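You operate a simulated robot arm through the tools that you are given. There is no shell and no other tool. Be economical: measure what you need, move in short steps, check, and stop when the job is done.

You run a simulated robot arm. Do the job below in one go: nothing can be reset, and whatever is moved stays where it is left.

JOB
Set the stop to 60 mm, lock it and slot in that spacer.
Fine: length gauge; the rod that lies in it goes back on the bench.

It is judged by the outcome, as a careful person would: the job done as asked, and still so three seconds after it is handed in. It fails if anything else is knocked over, pushed out of place, dropped, spilled or broken.

ROBOT AND FRAMES
A 6-joint arm with a two-finger parallel gripper, fixed in place. Base frame: the origin is at the foot of the arm, x ahead of it, y to its left, z up; the work surface is at about z = 0. Lengths are in m, angles in degrees, forces in N, time in s.
With the tool pointing down near the work surface it reaches from about 0.14 to 0.58 m from the base axis. Its first joint turns from -66.0 to 66.0 degrees. Payload 2.1 kg.
Tool frame: the origin (TCP) lies between the finger pads and is the grasp point; the fingertips stand 0.03 m ahead of it; z points along the fingers, y is the line along which they close. The gripper opens to 0.094 m. The fingers are 0.028 m wide and 0.01 m thick; the gripper's body (0.05 by 0.096 m) begins 0.055 m behind the TCP.
Orientation is that of the tool frame in the base frame, as a unit quaternion [x, y, z, w]. With the fingers straight down and closing along the base's y, the tool's x points along the base's -x, its y along +y and its z along -z.

CONTROLS
- The arm moves only by the tool nudge_tool. Its argument "plan" is a list that holds one entry, the list of rows, each a list of 7 numbers: the turn, a rotation vector about the tool's x, y, z in degrees, then the shift along the tool's x, y, z in m, then the closure in counts, from 0 (fully open) to 255 (shut). In form: [[[wx, wy, wz, x, y, z, jaw], ...]]. A call has 1 to 20 rows; each row shifts and turns the commanded pose from where the row before left it, along the tool's axes as they then stand. A row lasts 0.2 s, in which the tool goes at most 0.05 m and 8.6 degrees; a call with a longer step from one row to the next is refused whole, and so is a gripper value outside its range. A pose out of reach is approached as far as the arm can. The call stops where the force on the tool passes 40 N (or 10 N more than at its start, if that is more) or the arm is blocked; 0.2 s more then pass. Each finger travels about 0.072 m/s and halts on what it meets, pressing with about 41 N; the grip force reading is that of the motor and also rises with nothing between the fingers. The clock runs only during rows and for 0.2 s after the last one: add rows that do not move to give the fingers time. The reply holds the time, the measured pose of the TCP, the force on the tool along the base axes, the opening and the grip force, in the units named above and with some noise, with the torque about the TCP (base axes, N m) and any sound that the robot's microphone picked up, and new pictures: "pictures" is both (left out), scene, wrist or none.
- Cameras (640 x 400 px; columns grow to the right, rows downward): "scene" is fixed at [0.0517, -0.3689, 0.4858]; the picture's right is [0.80, -0.60, 0.00], its down [-0.34, -0.46, -0.82] and it looks along [0.49, 0.66, -0.57] (base axes); focal length 311 px, centre (320, 200). "wrist" rides on the gripper at [0.076, 0.014, -0.103] in the tool frame; the picture's right is [-0.18, 0.98, 0.00], its down [-0.75, -0.14, -0.64] and it looks along [-0.63, -0.12, 0.77] (tool axes); focal length 243 px, centre (320, 200). There is no depth. A picture from a camera that has moved, and an enlarged one, comes with that camera's place and axes in the base frame and with its lens.
- inspect(camera, box): a new picture of the part [left, top, right, bottom] of that camera's present view, enlarged. It takes no simulated time.
- finish_job(): hands the job in; it is judged then, once.

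Work in short steps. Places have to be worked out from the pictures, the camera data and where the tool is seen: move nearer, look again, correct. Check each grasp and each placing, and mend what went wrong. You have 120 turns and 200 pictures in all, those below and enlarged ones among them. Open the gripper and draw the arm clear of the work before you hand the job in, unless the task says otherwise; then end with one line.

The tools are called after "Request:" as name(argument=value, ...) on one line, values as JSON. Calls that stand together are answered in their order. nudge_tool: Moves the arm, as the interface text tells. Its arguments: {"type":"object","properties":{"plan":{"type":"array"},"pictures":{"type":"string","enum":["both","scene","wrist","none"]}},"required":["plan"]} The other tools are called the same way: inspect (camera, box) takes an enlarged picture of a part of a camera's view; finish_job () hands the job in.

At the start:

```text
t: 0.0
eef_pos: [0.3537, -0.1322, 0.3163]
ee_rot: [0.001, 1.0, -0.001, 0.0]
ft_force: [0.6, 0.0, -0.4]
ft_torque: [-0.01, 0.01, 0.0]
grip_width: 0.0941
gripper_force: 0.0
```

scene: 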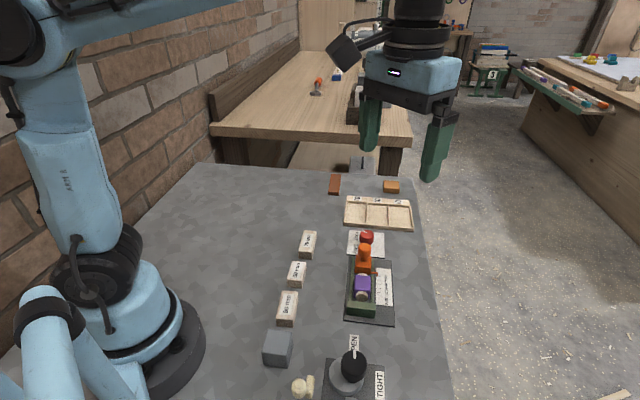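
wrist: 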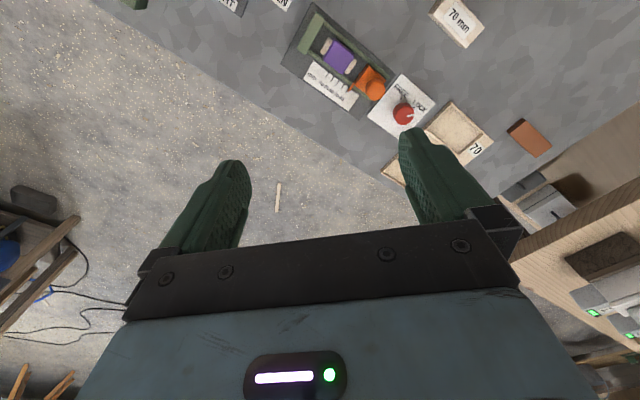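

I'll start by enlarging the work area in both views to see the fixture and labels.

Request:
inspect(camera="scene", box=[320, 160, 440, 340])

Request:
inspect(camera="scene", box=[250, 220, 410, 400])

Request:
inspect(camera="wrist", box=[200, 0, 560, 200])

```text
2.22 times, centred on (380, 250) of scene
camera zoom: at [0.0517, -0.3689, 0.4858], right [0.8, -0.6, 0.0], down [-0.34, -0.46, -0.82], along [0.49, 0.66, -0.57], focal length 692 px, centre (187, 89)
```

zoom: 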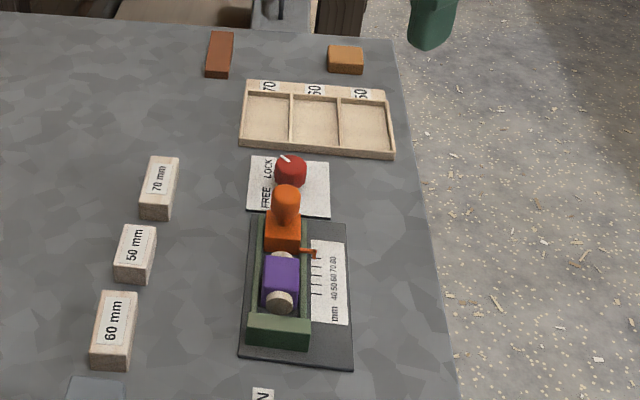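

```text
2.22 times, centred on (330, 310) of scene
camera zoom: at [0.0517, -0.3689, 0.4858], right [0.8, -0.6, 0.0], down [-0.34, -0.46, -0.82], along [0.49, 0.66, -0.57], focal length 692 px, centre (298, -44)
```

zoom: 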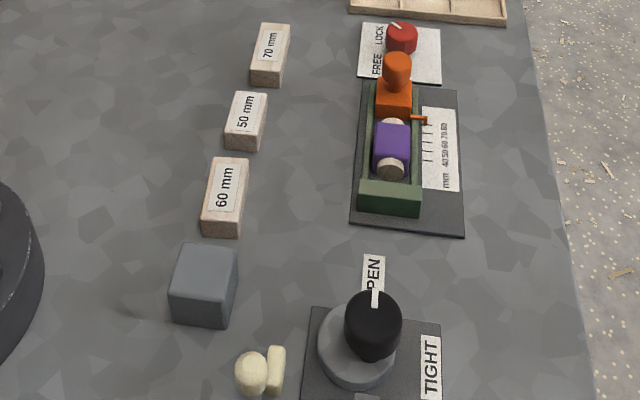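

```text
1.78 times, centred on (380, 100) of wrist
camera zoom: at [0.2775, -0.1191, 0.4193], right [0.18, 0.98, 0.0], down [0.75, -0.14, 0.64], along [0.63, -0.12, -0.77], focal length 431 px, centre (213, 378)
```

zoom: 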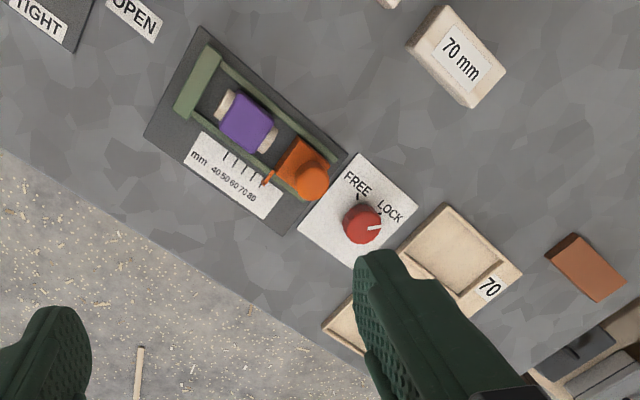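

The gauge is a trough running at about 45° with an orange slider, and a red knob marked FREE/LOCK that seems to point to LOCK. I'll move back and turn the tool about 45° to look along the gauge.

Request:
nudge_tool(plan=[[[0, 0, 0, 0.0435, -0.0145, 0.014, 0], [0, 0, 0, 0.0435, -0.0145, 0.014, 0], [0, 0, 0, 0.0435, -0.0145, 0.014, 0], [0, 0, 0, 0.0435, -0.0145, 0.014, 0], [0, 0, -7.5, 0, 0, 0, 0], [0, 0, -7.5, 0, 0, 0, 0], [0, 0, -7.5, 0, 0, 0, 0], [0, 0, -7.5, 0, 0, 0, 0], [0, 0, -7.5, 0, 0, 0, 0], [0, 0, -7.5, 0, 0, 0, 0], [0, 0, 0, 0, 0, 0, 0]]])

```text
t: 2.4
eef_pos: [0.1781, -0.1927, 0.2626]
ee_rot: [-0.383, 0.924, -0.001, -0.001]
ft_force: [-0.2, 0.8, 0.0]
ft_torque: [-0.03, 0.0, -0.02]
grip_width: 0.0941
gripper_force: 0.1
camera wrist: at [0.1155, -0.236, 0.3636], right [-0.57, 0.82, 0.0], down [0.63, 0.44, 0.64], along [0.53, 0.36, -0.77], focal length 243 px, centre (320, 200)
```

scene: 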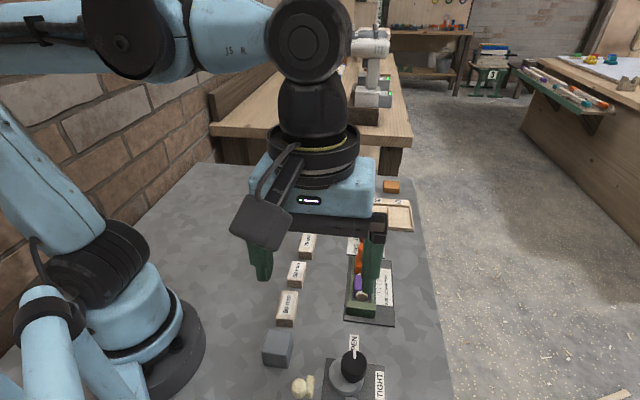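
wrist: 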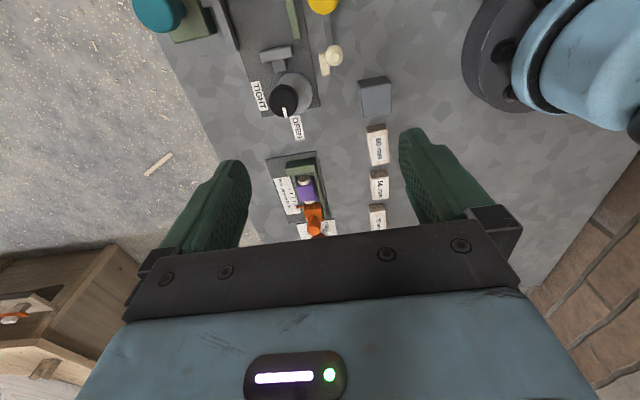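

The camera is mounted upside down, so nearer things appear at the top. I move forward over the gauge for an unobstructed look.

Request:
nudge_tool(plan=[[[0, 0, 0, -0.04, -0.014, 0, 0], [0, 0, 0, -0.04, -0.014, 0, 0], [0, 0, 0, -0.04, -0.014, 0, 0], [0, 0, 0, -0.04, -0.014, 0, 0], [0, 0, 0, 0, 0, 0, 0]]], pictures="wrist")

Request:
inspect(camera="wrist", box=[210, 0, 430, 220])

```text
t: 3.6
eef_pos: [0.3312, -0.1169, 0.2619]
ee_rot: [-0.382, 0.924, -0.001, 0.0]
ft_force: [0.1, -0.1, 0.4]
ft_torque: [0.03, -0.03, 0.04]
grip_width: 0.0941
gripper_force: 0.1
camera wrist: at [0.2687, -0.1611, 0.3644], right [-0.56, 0.83, 0.0], down [0.63, 0.43, 0.64], along [0.53, 0.36, -0.77], focal length 243 px, centre (320, 200)
```

wrist: 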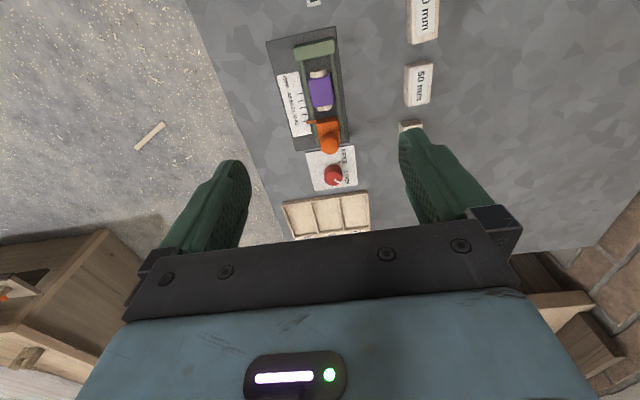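

```text
1.82 times, centred on (320, 110) of wrist
camera zoom: at [0.2687, -0.1611, 0.3644], right [-0.56, 0.83, 0.0], down [0.63, 0.43, 0.64], along [0.53, 0.36, -0.77], focal length 441 px, centre (320, 364)
```

zoom: 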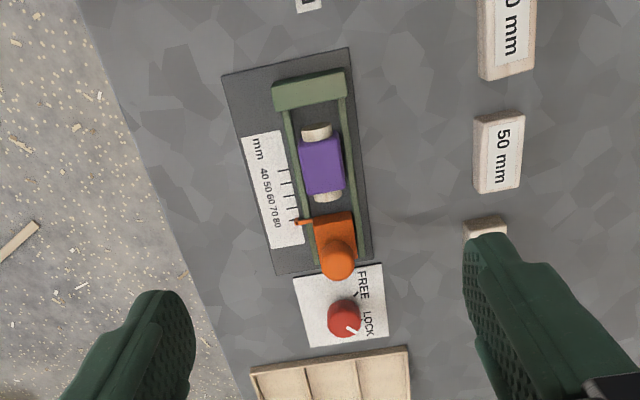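

The 45° heading lines up with the gauge; the pointer reads about 80 mm and the knob points to LOCK. I'll come down above the purple rod for a closer look, with the jaws partly closed.

Request:
nudge_tool(plan=[[[0, 0, 0, -0.009, -0.002, 0.03, 60], [0, 0, 0, -0.008, -0.002, 0.04, 110], [0, 0, 0, 0, 0, 0.04, 120], [0, 0, 0, 0, 0, 0.02, 120], [0, 0, 0, 0, 0, 0, 120]]])

Request:
inspect(camera="wrist", box=[200, 0, 440, 240])

Request:
inspect(camera="scene", box=[310, 200, 430, 340])

```text
t: 4.8
eef_pos: [0.3484, -0.11, 0.1321]
ee_rot: [-0.382, 0.924, -0.001, -0.001]
ft_force: [0.0, 0.2, 0.7]
ft_torque: [0.01, -0.04, 0.0]
grip_width: 0.0496
gripper_force: 0.1
camera wrist: at [0.2846, -0.1537, 0.2347], right [-0.56, 0.83, 0.0], down [0.63, 0.43, 0.64], along [0.53, 0.36, -0.77], focal length 243 px, centre (320, 200)
```

scene: 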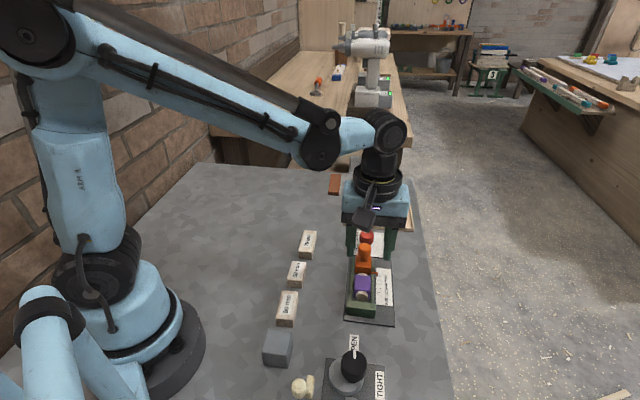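
wrist: 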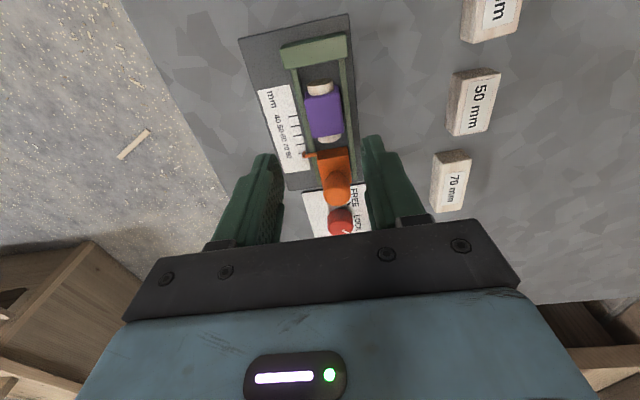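

```text
1.67 times, centred on (320, 120) of wrist
camera zoom: at [0.2846, -0.1537, 0.2347], right [-0.56, 0.83, 0.0], down [0.63, 0.43, 0.64], along [0.53, 0.36, -0.77], focal length 404 px, centre (320, 333)
```

zoom: 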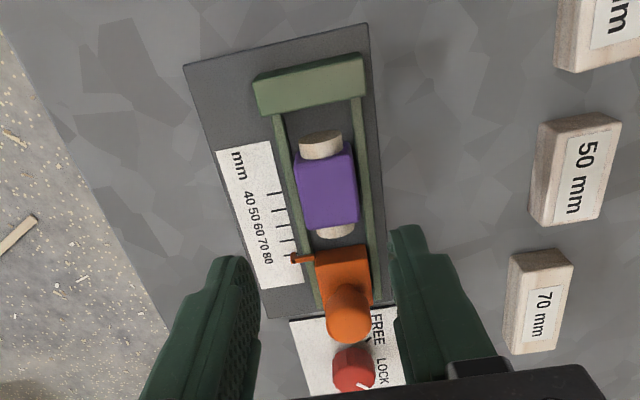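

```text
2.86 times, centred on (370, 270) of scene
camera zoom: at [0.0517, -0.3689, 0.4858], right [0.8, -0.6, 0.0], down [-0.34, -0.46, -0.82], along [0.49, 0.66, -0.57], focal length 890 px, centre (177, 0)
```

zoom: 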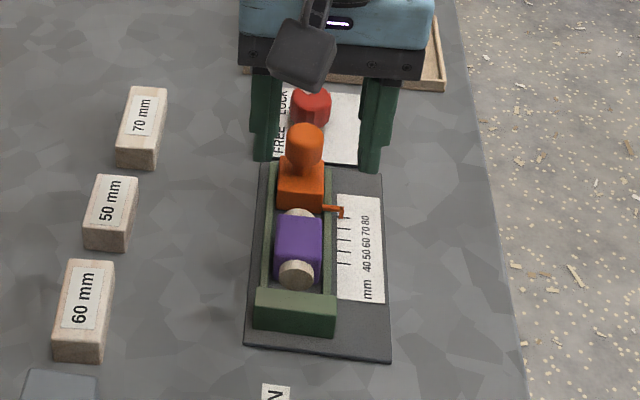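

Triangulating, the purple block tops out at z≈0.043 with centre near (0.341, −0.111), and the rails and end bar top out at about 0.023. I'll centre over it and come down to just above it.

Request:
nudge_tool(plan=[[[0, 0, 0, 0.006, 0.0045, 0.02, 120], [0, 0, 0, 0, 0, 0.02, 120], [0, 0, 0, 0, 0, 0.007, 120], [0, 0, 0, 0, 0, 0, 120]]])

Request:
inspect(camera="scene", box=[310, 200, 430, 340])

```text
t: 5.8
eef_pos: [0.3392, -0.1112, 0.0842]
ee_rot: [-0.382, 0.924, -0.001, 0.0]
ft_force: [0.3, 0.8, -0.2]
ft_torque: [0.02, 0.03, -0.03]
grip_width: 0.0496
gripper_force: 0.0
camera wrist: at [0.2762, -0.1547, 0.1868], right [-0.56, 0.83, 0.0], down [0.63, 0.43, 0.64], along [0.53, 0.36, -0.77], focal length 243 px, centre (320, 200)
```

scene: 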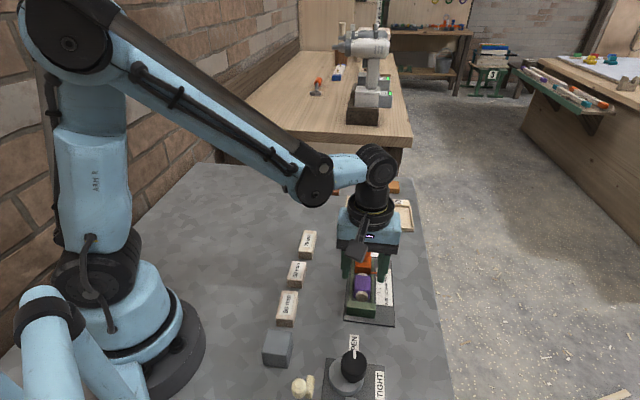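
wrist: 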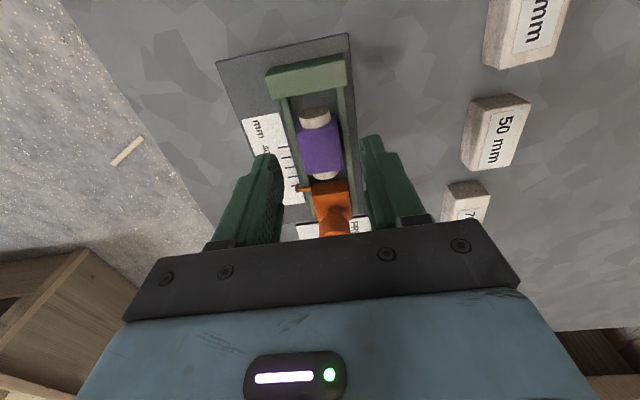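

```text
2.86 times, centred on (370, 270) of scene
camera zoom: at [0.0517, -0.3689, 0.4858], right [0.8, -0.6, 0.0], down [-0.34, -0.46, -0.82], along [0.49, 0.66, -0.57], focal length 890 px, centre (177, 0)
```

zoom: 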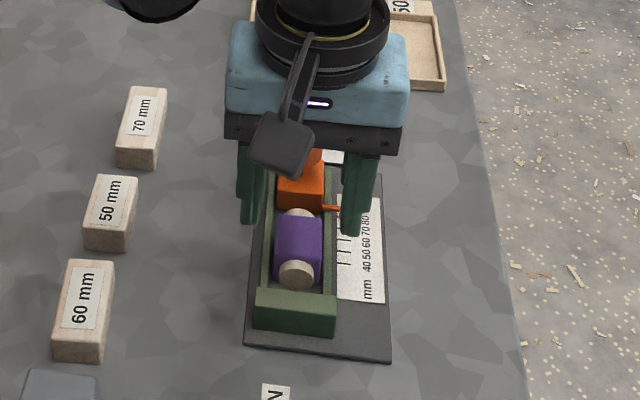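

The purple block is centred under the jaws. I descend to z≈0.058 (tips just above the rails) and close.

Request:
nudge_tool(plan=[[[0, 0, 0, -0.001, 0, 0.014, 120], [0, 0, 0, 0, 0, 0.012, 120], [0, 0, 0, 0, 0, 0, 120], [0, 0, 0, 0, 0, 0, 255], [0, 0, 0, 0, 0, 0, 255], [0, 0, 0, 0, 0, 0, 255]]])

Request:
inspect(camera="scene", box=[310, 200, 430, 340])

```text
t: 7.2
eef_pos: [0.3407, -0.11, 0.0562]
ee_rot: [-0.382, 0.924, -0.001, -0.001]
ft_force: [1.0, 2.0, 0.7]
ft_torque: [0.0, 0.04, 0.04]
grip_width: 0.0282
gripper_force: 41.4
camera wrist: at [0.2779, -0.1542, 0.1601], right [-0.56, 0.83, 0.0], down [0.63, 0.43, 0.64], along [0.53, 0.36, -0.77], focal length 243 px, centre (320, 200)
```

scene: 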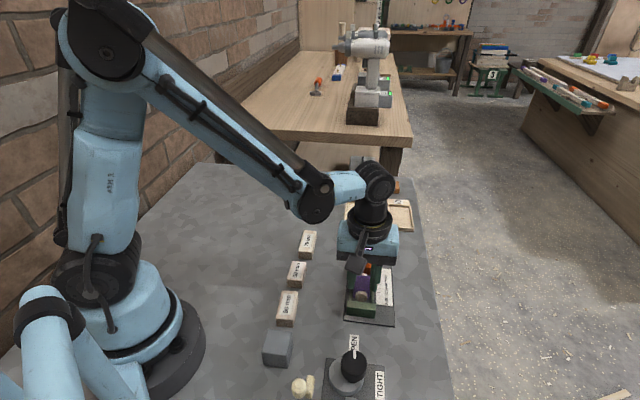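
wrist: 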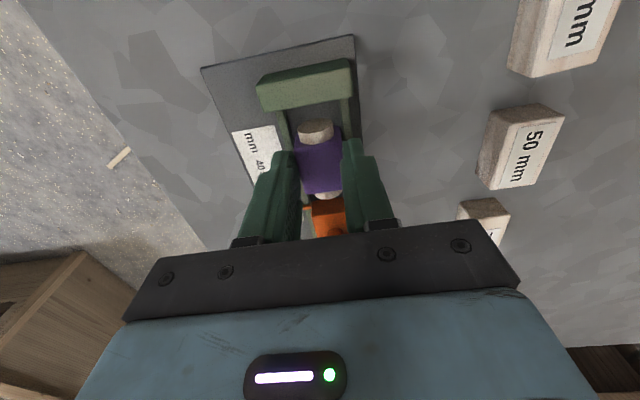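

```text
2.86 times, centred on (370, 270) of scene
camera zoom: at [0.0517, -0.3689, 0.4858], right [0.8, -0.6, 0.0], down [-0.34, -0.46, -0.82], along [0.49, 0.66, -0.57], focal length 890 px, centre (177, 0)
```

zoom: 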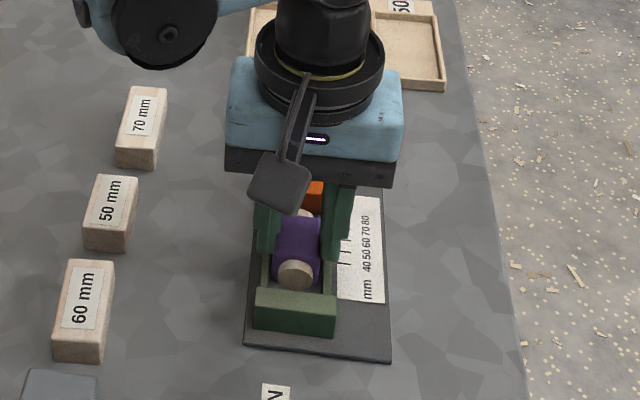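

The grip is firm at 28 mm on the block. I lift it straight up and check.

Request:
nudge_tool(plan=[[[0, 0, 0, 0, 0, -0.01, 255], [0, 0, 0, 0, 0, -0.03, 255], [0, 0, 0, 0, 0, -0.04, 255], [0, 0, 0, 0, 0, -0.03, 255], [0, 0, 0, 0, 0, 0, 255]]])

Request:
inspect(camera="scene", box=[310, 170, 430, 340])

```text
t: 8.4
eef_pos: [0.3411, -0.1102, 0.1696]
ee_rot: [-0.382, 0.924, -0.002, -0.001]
ft_force: [-0.2, 0.0, 0.8]
ft_torque: [-0.01, 0.01, 0.01]
grip_width: 0.0284
gripper_force: 41.4
camera wrist: at [0.2783, -0.1547, 0.272], right [-0.56, 0.83, 0.0], down [0.63, 0.43, 0.64], along [0.53, 0.36, -0.77], focal length 243 px, centre (320, 200)
```

scene: 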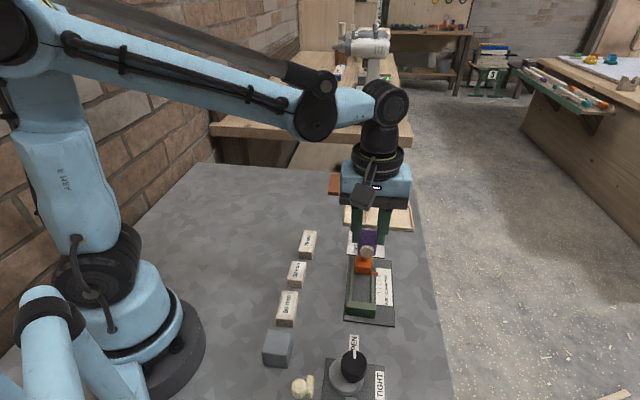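
wrist: 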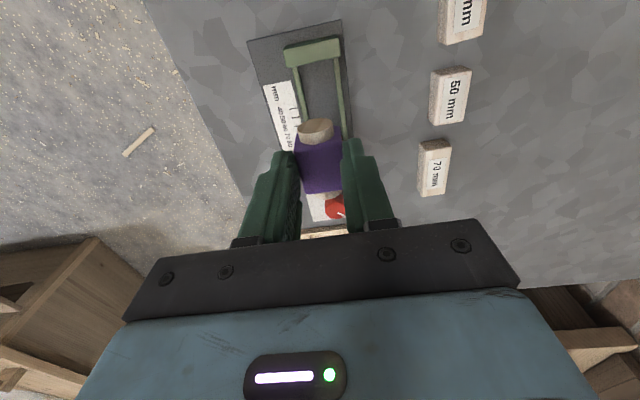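

```text
2.35 times, centred on (370, 255) of scene
camera zoom: at [0.0517, -0.3689, 0.4858], right [0.8, -0.6, 0.0], down [-0.34, -0.46, -0.82], along [0.49, 0.66, -0.57], focal length 733 px, centre (202, 71)
```

zoom: 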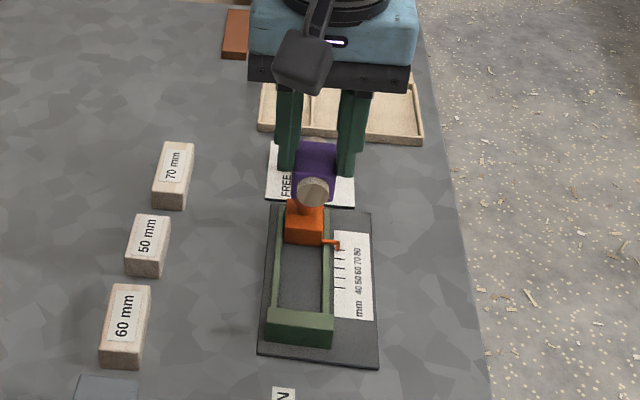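

The rod is held and the gauge is empty. I carry it to the open bench left of the spacers, around (0.283, 0.141), and look before lowering.

Request:
nudge_tool(plan=[[[0, 0, 0, -0.0228, 0.0365, 0, 255], [0, 0, 0, -0.0228, 0.0365, 0, 255], [0, 0, 0, -0.0228, 0.0365, 0, 255], [0, 0, 0, -0.0228, 0.0365, 0, 255], [0, 0, 0, -0.0228, 0.0365, 0, 255], [0, 0, 0, -0.0228, 0.0365, 0, 255], [0, 0, 0, 0, 0, 0.04, 255], [0, 0, 0, 0, 0, 0.04, 255], [0, 0, 0, 0, 0, 0, 255]]])

Request:
inspect(camera="scene", box=[190, 150, 350, 310])

```text
t: 10.4
eef_pos: [0.2808, 0.1427, 0.0883]
ee_rot: [-0.381, 0.924, 0.0, 0.0]
ft_force: [0.2, -0.4, 0.3]
ft_torque: [-0.02, 0.0, 0.0]
grip_width: 0.0286
gripper_force: 41.1
camera wrist: at [0.2177, 0.0981, 0.1902], right [-0.56, 0.83, 0.0], down [0.63, 0.43, 0.64], along [0.53, 0.36, -0.77], focal length 243 px, centre (320, 200)
```

scene: 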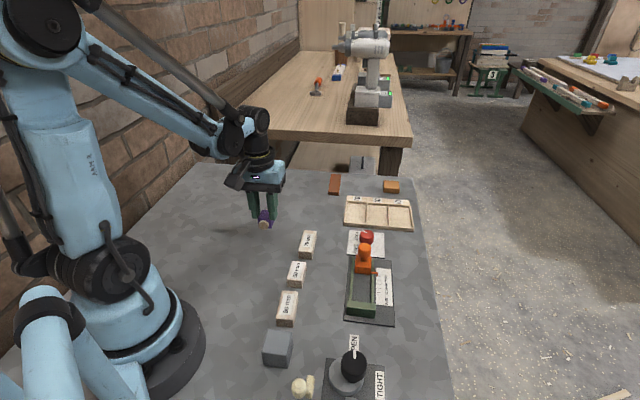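
wrist: 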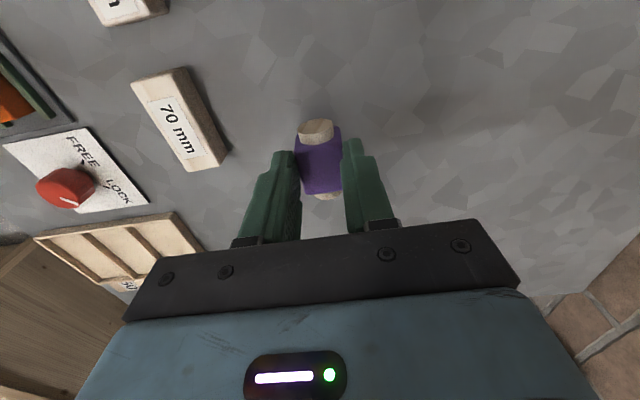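

```text
2.50 times, centred on (270, 230) of scene
camera zoom: at [0.0517, -0.3689, 0.4858], right [0.8, -0.6, 0.0], down [-0.34, -0.46, -0.82], along [0.49, 0.66, -0.57], focal length 778 px, centre (445, 125)
```

zoom: 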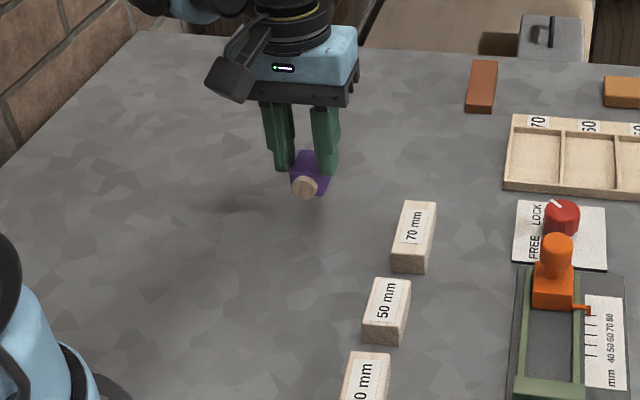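

The bench is clear here. I lower to z≈0.056 and then in small steps, watching for contact.

Request:
nudge_tool(plan=[[[0, 0, 0, 0, 0, 0.016, 255], [0, 0, 0, 0, 0, 0.014, 255], [0, 0, 0, 0, 0, 0.003, 255], [0, 0, 0, 0, 0, 0.002, 255], [0, 0, 0, 0, 0, 0, 255]]], pictures="none")

Request:
inspect(camera="scene", box=[220, 190, 320, 260])

```text
t: 11.6
eef_pos: [0.2816, 0.1418, 0.0534]
ee_rot: [-0.382, 0.924, -0.001, -0.001]
ft_force: [-1.0, -0.6, 4.9]
ft_torque: [0.01, -0.01, 0.01]
grip_width: 0.0284
gripper_force: 41.1
```

```text
5.71 times, centred on (270, 225) of scene
camera zoom: at [0.0517, -0.3689, 0.4858], right [0.8, -0.6, 0.0], down [-0.34, -0.46, -0.82], along [0.49, 0.66, -0.57], focal length 1779 px, centre (606, 57)
```

zoom: 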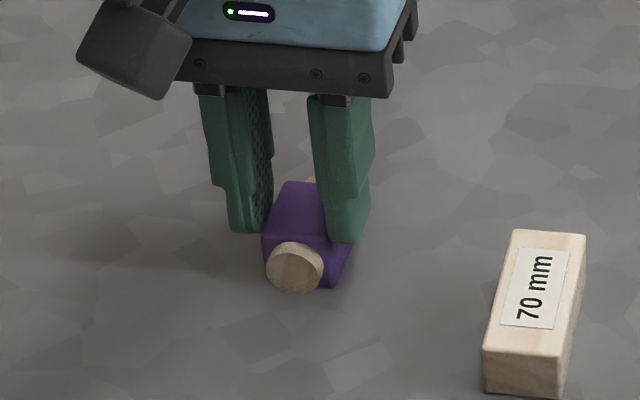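

There is a 5 N upward contact force, so the block is on the bench. I open the jaws and rise.

Request:
nudge_tool(plan=[[[0, 0, 0, 0, 0, 0, 200], [0, 0, 0, 0, 0, 0, 120], [0, 0, 0, 0, 0, 0, 120], [0, 0, 0, 0, 0, -0.03, 120], [0, 0, 0, 0, 0, -0.045, 120], [0, 0, 0, 0, 0, -0.045, 120], [0, 0, 0, 0, 0, 0, 120]]], pictures="none")

Request:
inspect(camera="scene", box=[220, 170, 340, 330])

```text
t: 13.2
eef_pos: [0.2818, 0.1418, 0.1738]
ee_rot: [-0.381, 0.924, -0.002, 0.0]
ft_force: [0.5, -0.1, -0.1]
ft_torque: [0.0, -0.02, 0.04]
grip_width: 0.0494
gripper_force: 0.0
```

```text
2.50 times, centred on (280, 250) of scene
camera zoom: at [0.0517, -0.3689, 0.4858], right [0.8, -0.6, 0.0], down [-0.34, -0.46, -0.82], along [0.49, 0.66, -0.57], focal length 778 px, centre (420, 75)
```

zoom: 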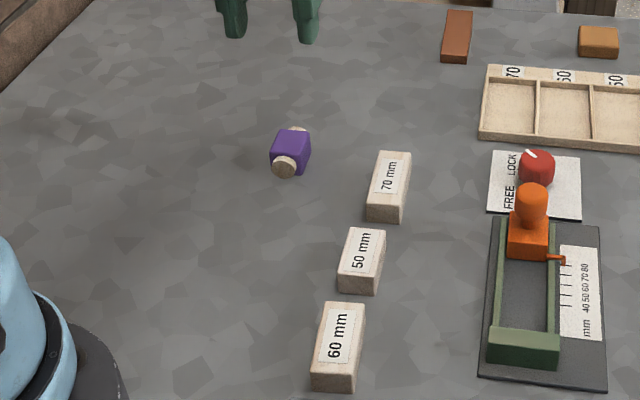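

The rod stands steady on the bench. Next I move above the knob and look closely.

Request:
nudge_tool(plan=[[[0, 0, 0, 0.004, -0.0446, 0, 120], [0, 0, 0, 0.004, -0.0446, 0, 120], [0, 0, 0, 0.002, -0.0446, 0, 120], [0, 0, 0, 0, -0.0446, 0, 120], [0, 0, 0, 0, -0.0446, 0, 120], [0, 0, 0, 0, 0, 0.04, 120], [0, 0, 0, 0, 0, 0, 120]]])

Request:
inspect(camera="wrist", box=[240, 70, 400, 230])

Request:
inspect(camera="scene", box=[330, 200, 410, 280])

```text
t: 14.8
eef_pos: [0.4323, -0.024, 0.1326]
ee_rot: [-0.383, 0.924, -0.001, 0.0]
ft_force: [0.7, 0.6, -0.1]
ft_torque: [-0.02, 0.01, 0.0]
grip_width: 0.0498
gripper_force: 0.1
camera wrist: at [0.3686, -0.0679, 0.2348], right [-0.56, 0.83, 0.0], down [0.63, 0.43, 0.64], along [0.53, 0.36, -0.77], focal length 243 px, centre (320, 200)
```

scene: 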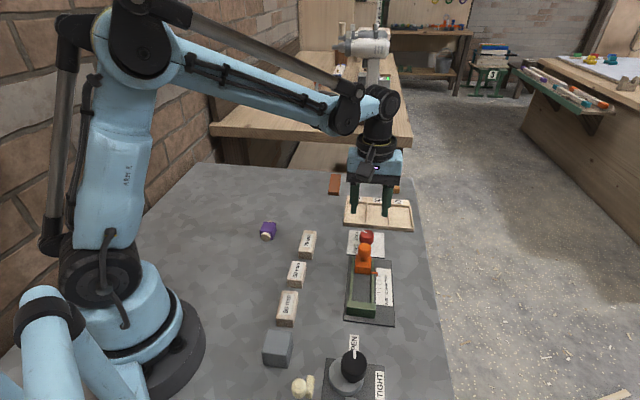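
wrist: 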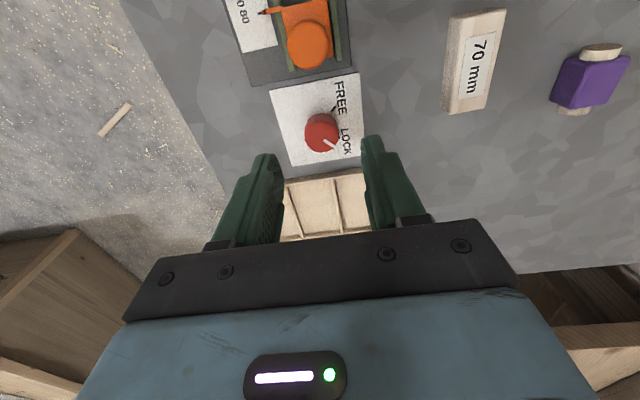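

```text
2.50 times, centred on (320, 150) of wrist
camera zoom: at [0.3686, -0.0679, 0.2348], right [-0.56, 0.83, 0.0], down [0.63, 0.43, 0.64], along [0.53, 0.36, -0.77], focal length 606 px, centre (320, 325)
```

zoom: 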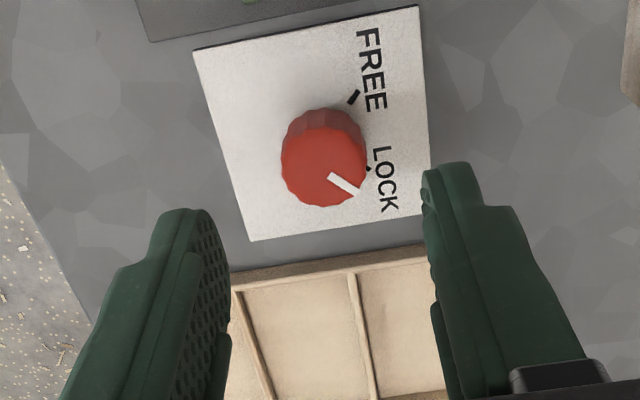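

```text
5.00 times, centred on (370, 240) of scene
camera zoom: at [0.0517, -0.3689, 0.4858], right [0.8, -0.6, 0.0], down [-0.34, -0.46, -0.82], along [0.49, 0.66, -0.57], focal length 1557 px, centre (70, 0)
```

zoom: 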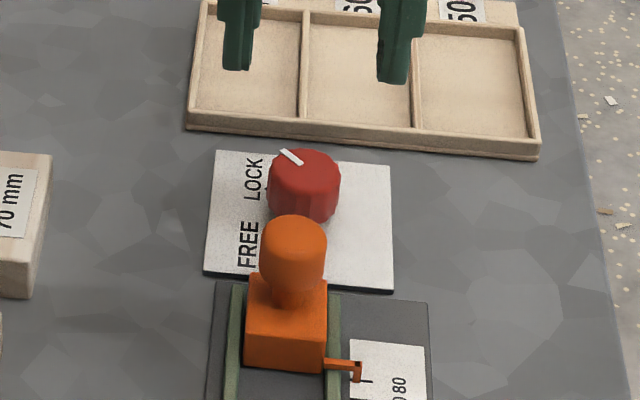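

The knob sits near (0.445, −0.013) with its top at z≈0.033 and diameter about 29 mm. It points to LOCK (about 85°), and FREE is about 90° counter-clockwise. I centre over it and pre-turn the tool 90° clockwise so the freeing turn brings it back to this yaw.

Request:
nudge_tool(plan=[[[0, 0, 0, -0.0168, -0.0013, 0, 140], [0, 0, 8.2, 0, 0, 0, 140], [0, 0, 8.2, 0, 0, 0, 140], [0, 0, 8.2, 0, 0, 0, 140], [0, 0, 8.2, 0, 0, 0, 140], [0, 0, 8.2, 0, 0, 0, 140], [0, 0, 8.2, 0, 0, 0, 140], [0, 0, 8.2, 0, 0, 0, 140], [0, 0, 8.2, 0, 0, 0, 140], [0, 0, 8.2, 0, 0, 0, 140], [0, 0, 8.2, 0, 0, 0, 140], [0, 0, 8, 0, 0, 0, 140], [0, 0, 0, 0, 0, 0, 140]]])

Request:
inspect(camera="wrist", box=[240, 90, 400, 250])

```text
t: 17.6
eef_pos: [0.445, -0.0126, 0.1316]
ee_rot: [0.384, 0.923, -0.001, 0.001]
ft_force: [0.1, -0.9, -0.6]
ft_torque: [0.03, 0.0, 0.0]
grip_width: 0.0422
gripper_force: 0.1
camera wrist: at [0.4023, 0.0525, 0.2349], right [0.83, 0.56, 0.0], down [0.43, -0.63, 0.64], along [0.36, -0.53, -0.77], focal length 243 px, centre (320, 200)
```

scene: 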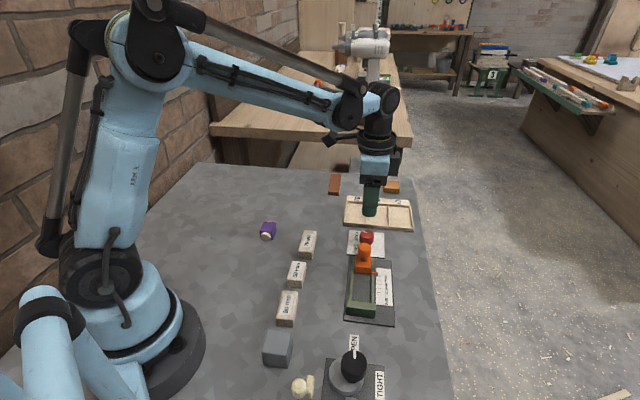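
wrist: 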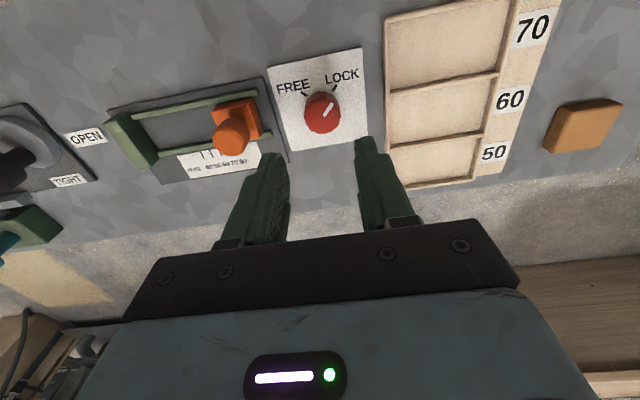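

```text
2.50 times, centred on (320, 170) of wrist
camera zoom: at [0.4023, 0.0525, 0.2349], right [0.83, 0.56, 0.0], down [0.43, -0.63, 0.64], along [0.36, -0.53, -0.77], focal length 606 px, centre (320, 275)
```

zoom: 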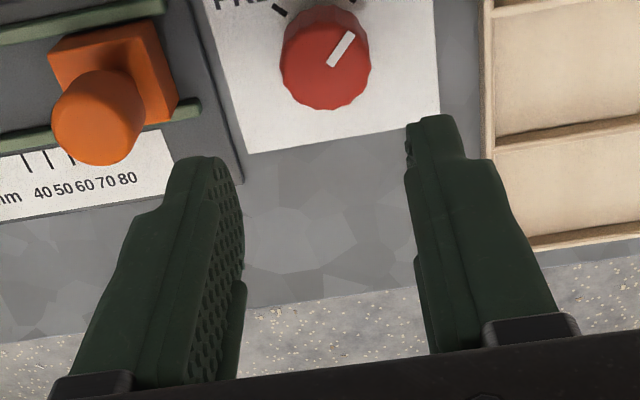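

The knob is centred to within a couple of millimetres. I descend so the tips are at z≈0.014, clear of the plate, then close on the knob.

Request:
nudge_tool(plan=[[[0, 0, 0, 0, 0.001, 0.04, 140], [0, 0, 0, 0, 0, 0.028, 140], [0, 0, 0, 0, 0, 0.012, 140], [0, 0, 0, 0, 0, 0.007, 140], [0, 0, 0, 0, 0, 0, 140]]])

Request:
inspect(camera="scene", box=[330, 180, 410, 280])

Request:
inspect(camera="wrist", box=[240, 90, 400, 250])

```text
t: 18.8
eef_pos: [0.4457, -0.0119, 0.0444]
ee_rot: [0.382, 0.924, -0.001, 0.001]
ft_force: [-0.1, 0.6, 0.7]
ft_torque: [0.0, 0.02, 0.02]
grip_width: 0.0423
gripper_force: 0.1
camera wrist: at [0.4028, 0.0528, 0.1474], right [0.83, 0.56, 0.0], down [0.43, -0.63, 0.64], along [0.36, -0.53, -0.77], focal length 243 px, centre (320, 200)
```

scene: 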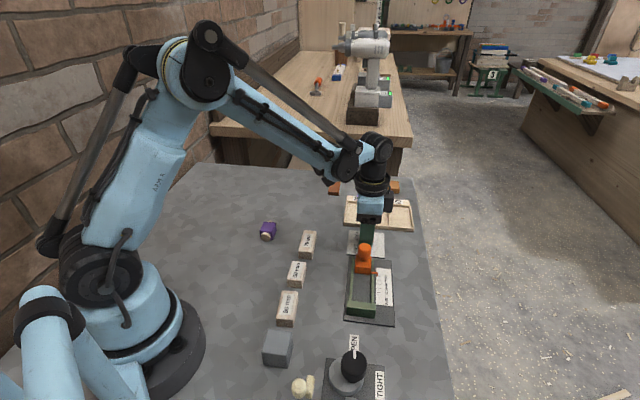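
wrist: 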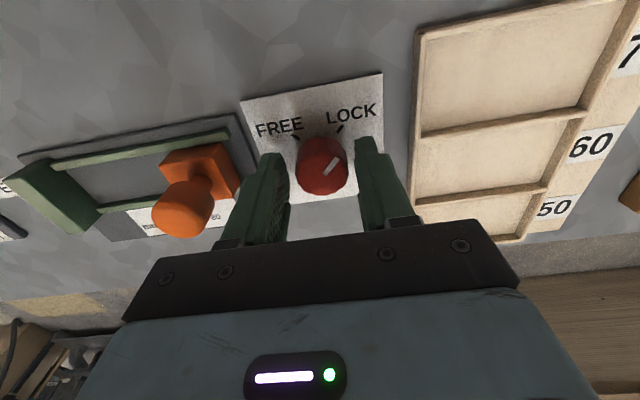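

```text
4.00 times, centred on (370, 230) of scene
camera zoom: at [0.0517, -0.3689, 0.4858], right [0.8, -0.6, 0.0], down [-0.34, -0.46, -0.82], along [0.49, 0.66, -0.57], focal length 1246 px, centre (120, 80)
```

zoom: 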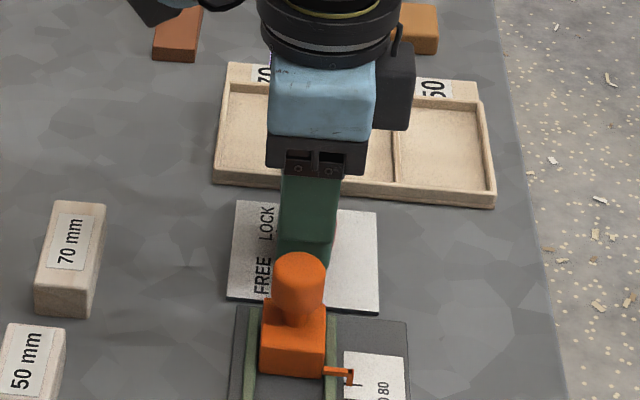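

```text
2.50 times, centred on (320, 170) of wrist
camera zoom: at [0.4028, 0.0528, 0.1474], right [0.83, 0.56, 0.0], down [0.43, -0.63, 0.64], along [0.36, -0.53, -0.77], focal length 606 px, centre (320, 275)
```

zoom: 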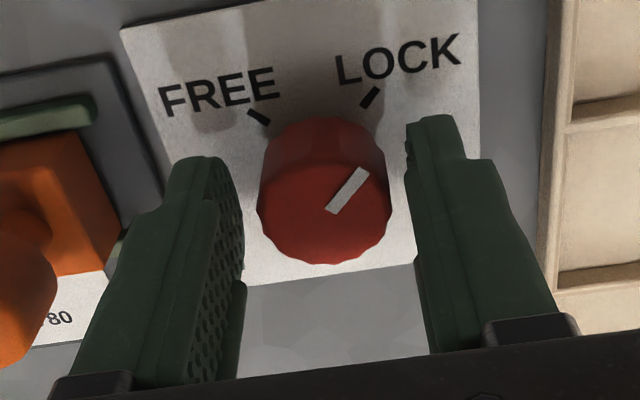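

The knob is well centred between the fingers. I close on it.

Request:
nudge_tool(plan=[[[0, 0, 0, 0, 0, 0, 200], [0, 0, 0, 0, 0, 0, 255], [0, 0, 0, 0, 0, 0, 255]]], pictures="none")

```text
t: 19.6
eef_pos: [0.4467, -0.0101, 0.0463]
ee_rot: [0.383, 0.924, -0.001, 0.001]
ft_force: [9.3, 7.9, -9.3]
ft_torque: [-0.19, 0.05, 0.01]
grip_width: 0.0317
gripper_force: 44.8
```

The knob is a couple of millimetres further along +s than the tool, hence the side force. I shift by 2 mm to relieve it.

Request:
nudge_tool(plan=[[[0, 0, 0, 0, 0.0025, 0, 255], [0, 0, 0, 0, 0, -0.002, 255], [0, 0, 0, 0, 0, 0, 255]]], pictures="wrist")

```text
t: 20.5
eef_pos: [0.4468, -0.011, 0.0472]
ee_rot: [0.384, 0.923, -0.003, -0.001]
ft_force: [-0.4, -1.5, -6.1]
ft_torque: [0.47, -0.07, -0.01]
grip_width: 0.0319
gripper_force: 45.0
stopped in row 3: the force on the tool passed its limit at 40 N (the readings are from after the stop); the commanded pose is now the measured one
camera wrist: at [0.4042, 0.0534, 0.1493], right [0.83, 0.56, -0.01], down [0.43, -0.63, 0.64], along [0.36, -0.53, -0.77], focal length 243 px, centre (320, 200)
```

wrist: 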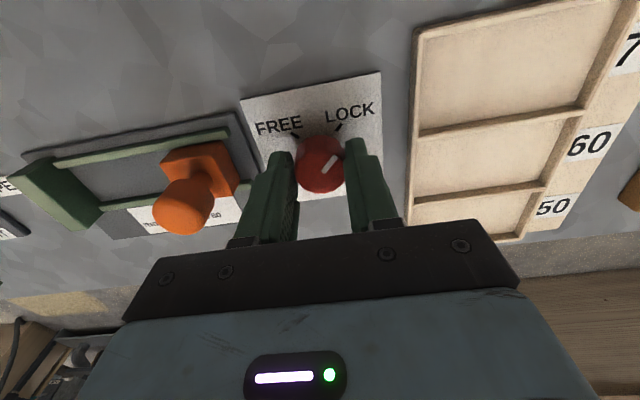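

The grip is now settled with low force. I try the counter-clockwise turn in part.

Request:
nudge_tool(plan=[[[0, 0, -6, 0, 0, 0, 255], [0, 0, -6, 0, 0, 0, 255], [0, 0, -6, 0, 0, 0, 255], [0, 0, -6, 0, 0, 0, 255], [0, 0, 0, 0, 0, 0, 255]]], pictures="wrist")

```text
t: 21.7
eef_pos: [0.4463, -0.0124, 0.0463]
ee_rot: [0.184, 0.983, -0.004, -0.003]
ft_force: [-10.7, -2.8, -5.8]
ft_torque: [0.35, -0.3, -0.01]
grip_width: 0.0318
gripper_force: 44.5
camera wrist: at [0.3818, 0.0295, 0.1496], right [0.53, 0.85, -0.01], down [0.66, -0.4, 0.64], along [0.54, -0.34, -0.77], focal length 243 px, centre (320, 200)
```

wrist: 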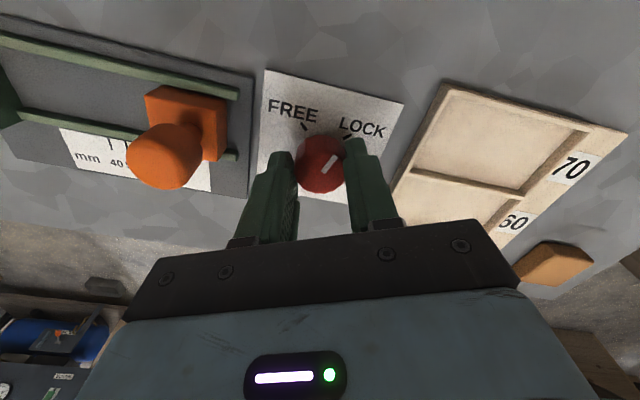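

The knob is turning with the fingers. I relieve the side force slightly and continue.

Request:
nudge_tool(plan=[[[0, 0, -7, 0.001, 0, 0, 255], [0, 0, -7, 0, 0, 0, 255], [0, 0, -7, 0, 0, 0, 255], [0, 0, -7, 0, 0, 0, 255], [0, 0, -7, 0, 0, 0, 255], [0, 0, 0, 0, 0, 0, 255]]], pictures="wrist")

```text
t: 23.2
eef_pos: [0.4466, -0.013, 0.0476]
ee_rot: [-0.121, 0.993, -0.004, -0.001]
ft_force: [2.1, -1.5, -5.2]
ft_torque: [0.29, 0.63, 0.0]
grip_width: 0.0316
gripper_force: 44.7
stopped in row 6: the force on the tool passed its limit at 41 N (the readings are from after the stop); the commanded pose is now the measured one
camera wrist: at [0.3698, -0.0159, 0.1497], right [-0.06, 1.0, -0.01], down [0.77, 0.05, 0.64], along [0.64, 0.03, -0.77], focal length 243 px, centre (320, 200)
```

wrist: 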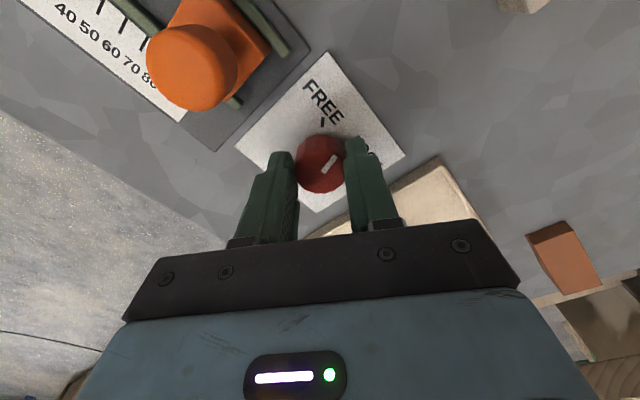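

About 59° is done and the forces are low again. I continue the remaining ~31° without drift.

Request:
nudge_tool(plan=[[[0, 0, -6, 0, 0, 0, 255], [0, 0, -6, 0, 0, 0, 255], [0, 0, -6, 0, 0, 0, 255], [0, 0, -6, 0, 0, 0, 255], [0, 0, -6, 0, 0, 0, 255], [0, 0, 0, 0, 0, 0, 255]]], pictures="wrist")

Request:
inspect(camera="wrist", box=[240, 90, 400, 250])

```text
t: 24.6
eef_pos: [0.4468, -0.0123, 0.0465]
ee_rot: [-0.375, 0.927, -0.005, -0.002]
ft_force: [7.4, -7.1, -9.3]
ft_torque: [0.78, -0.34, 0.04]
grip_width: 0.0314
gripper_force: 44.6
camera wrist: at [0.3827, -0.0547, 0.15], right [-0.55, 0.84, -0.01], down [0.64, 0.43, 0.64], along [0.54, 0.35, -0.77], focal length 243 px, centre (320, 200)
```

wrist: 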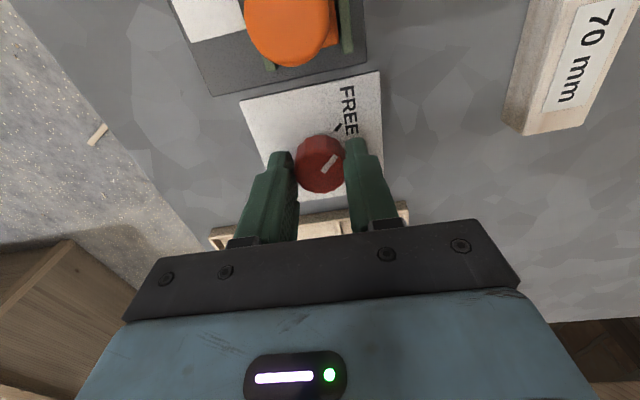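

```text
2.50 times, centred on (320, 170) of wrist
camera zoom: at [0.3827, -0.0547, 0.15], right [-0.55, 0.84, -0.01], down [0.64, 0.43, 0.64], along [0.54, 0.35, -0.77], focal length 606 px, centre (320, 275)
```

zoom: 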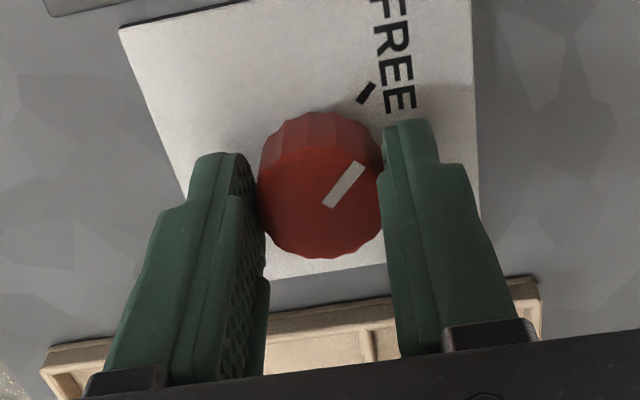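

The pointer is now in line with the FREE mark. I open and rise.

Request:
nudge_tool(plan=[[[0, 0, 0, 0, 0, 0, 130], [0, 0, 0, 0, 0, 0, 130], [0, 0, 0, 0, 0, 0, 130], [0, 0, 0, 0, 0, -0.04, 130], [0, 0, 0, 0, 0, -0.045, 130], [0, 0, 0, 0, 0, 0, 130]]], pictures="wrist")

Request:
inspect(camera="scene", box=[330, 210, 410, 330])

```text
t: 26.0
eef_pos: [0.4468, -0.0111, 0.1313]
ee_rot: [-0.374, 0.927, -0.004, -0.003]
ft_force: [0.4, 1.2, 0.7]
ft_torque: [0.0, 0.01, 0.0]
grip_width: 0.0461
gripper_force: 0.1
camera wrist: at [0.3826, -0.0533, 0.2338], right [-0.55, 0.84, -0.01], down [0.64, 0.43, 0.64], along [0.54, 0.34, -0.77], focal length 243 px, centre (320, 200)
```

wrist: 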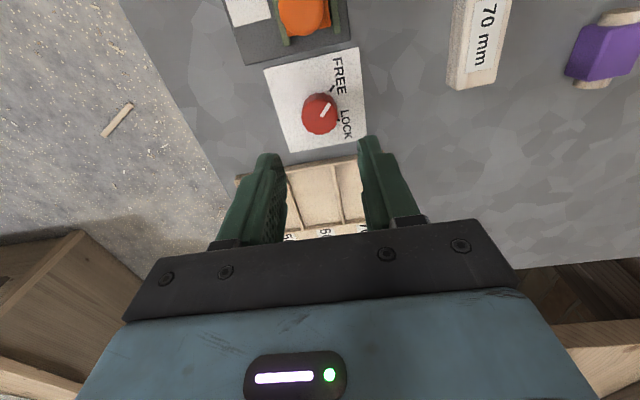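

```text
3.33 times, centred on (370, 270) of scene
camera zoom: at [0.0517, -0.3689, 0.4858], right [0.8, -0.6, 0.0], down [-0.34, -0.46, -0.82], along [0.49, 0.66, -0.57], focal length 1038 px, centre (153, -33)
```

zoom: 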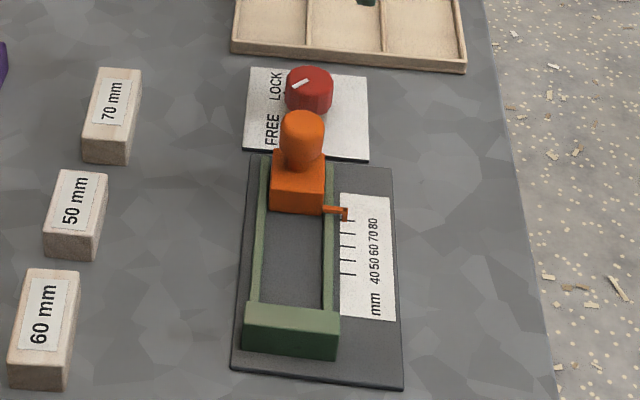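

The knob points at FREE. I move over the orange slider post at about s=0.234 (≈(0.391, −0.060)).

Request:
nudge_tool(plan=[[[0, 0, -1, 0.037, 0.002, 0, 130], [0, 0, 0, 0.037, 0.002, 0, 130], [0, 0, 0, 0, 0, 0.02, 130], [0, 0, 0, 0, 0, 0, 130]]])

Request:
inspect(camera="wrist", box=[220, 50, 420, 250])

```text
t: 27.0
eef_pos: [0.39, -0.0614, 0.1129]
ee_rot: [-0.382, 0.924, -0.003, -0.002]
ft_force: [0.4, -0.8, 0.5]
ft_torque: [0.0, -0.01, 0.02]
grip_width: 0.0461
gripper_force: 0.0
camera wrist: at [0.3266, -0.1043, 0.2154], right [-0.56, 0.83, -0.01], down [0.63, 0.44, 0.64], along [0.53, 0.35, -0.77], focal length 243 px, centre (320, 200)
```

scene: 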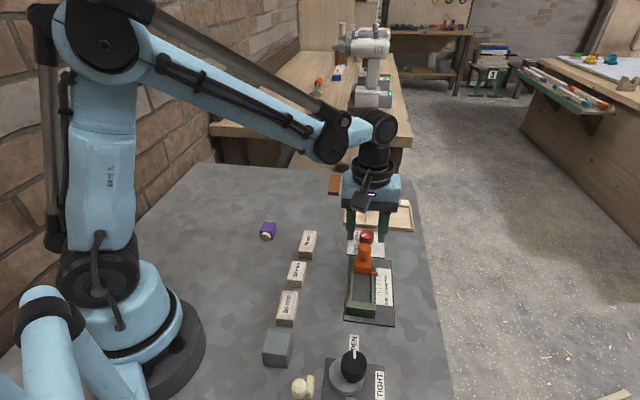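
wrist: 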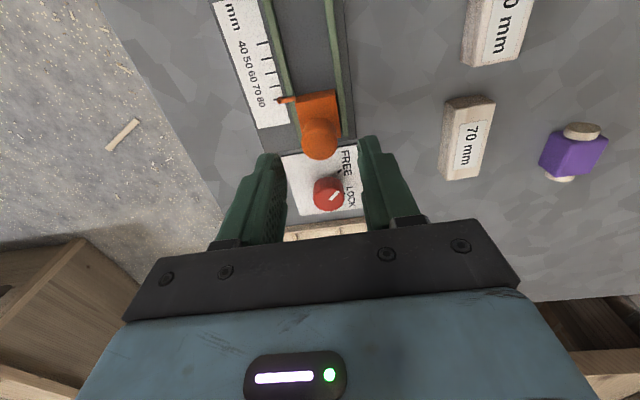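

```text
2.00 times, centred on (320, 150) of wrist
camera zoom: at [0.3266, -0.1043, 0.2154], right [-0.56, 0.83, -0.01], down [0.63, 0.44, 0.64], along [0.53, 0.35, -0.77], focal length 485 px, centre (320, 300)
```

zoom: 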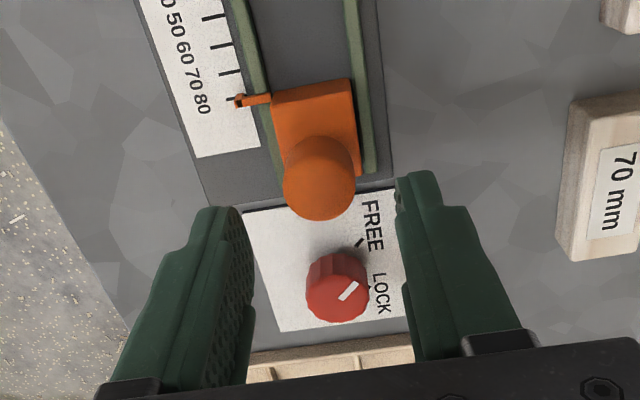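

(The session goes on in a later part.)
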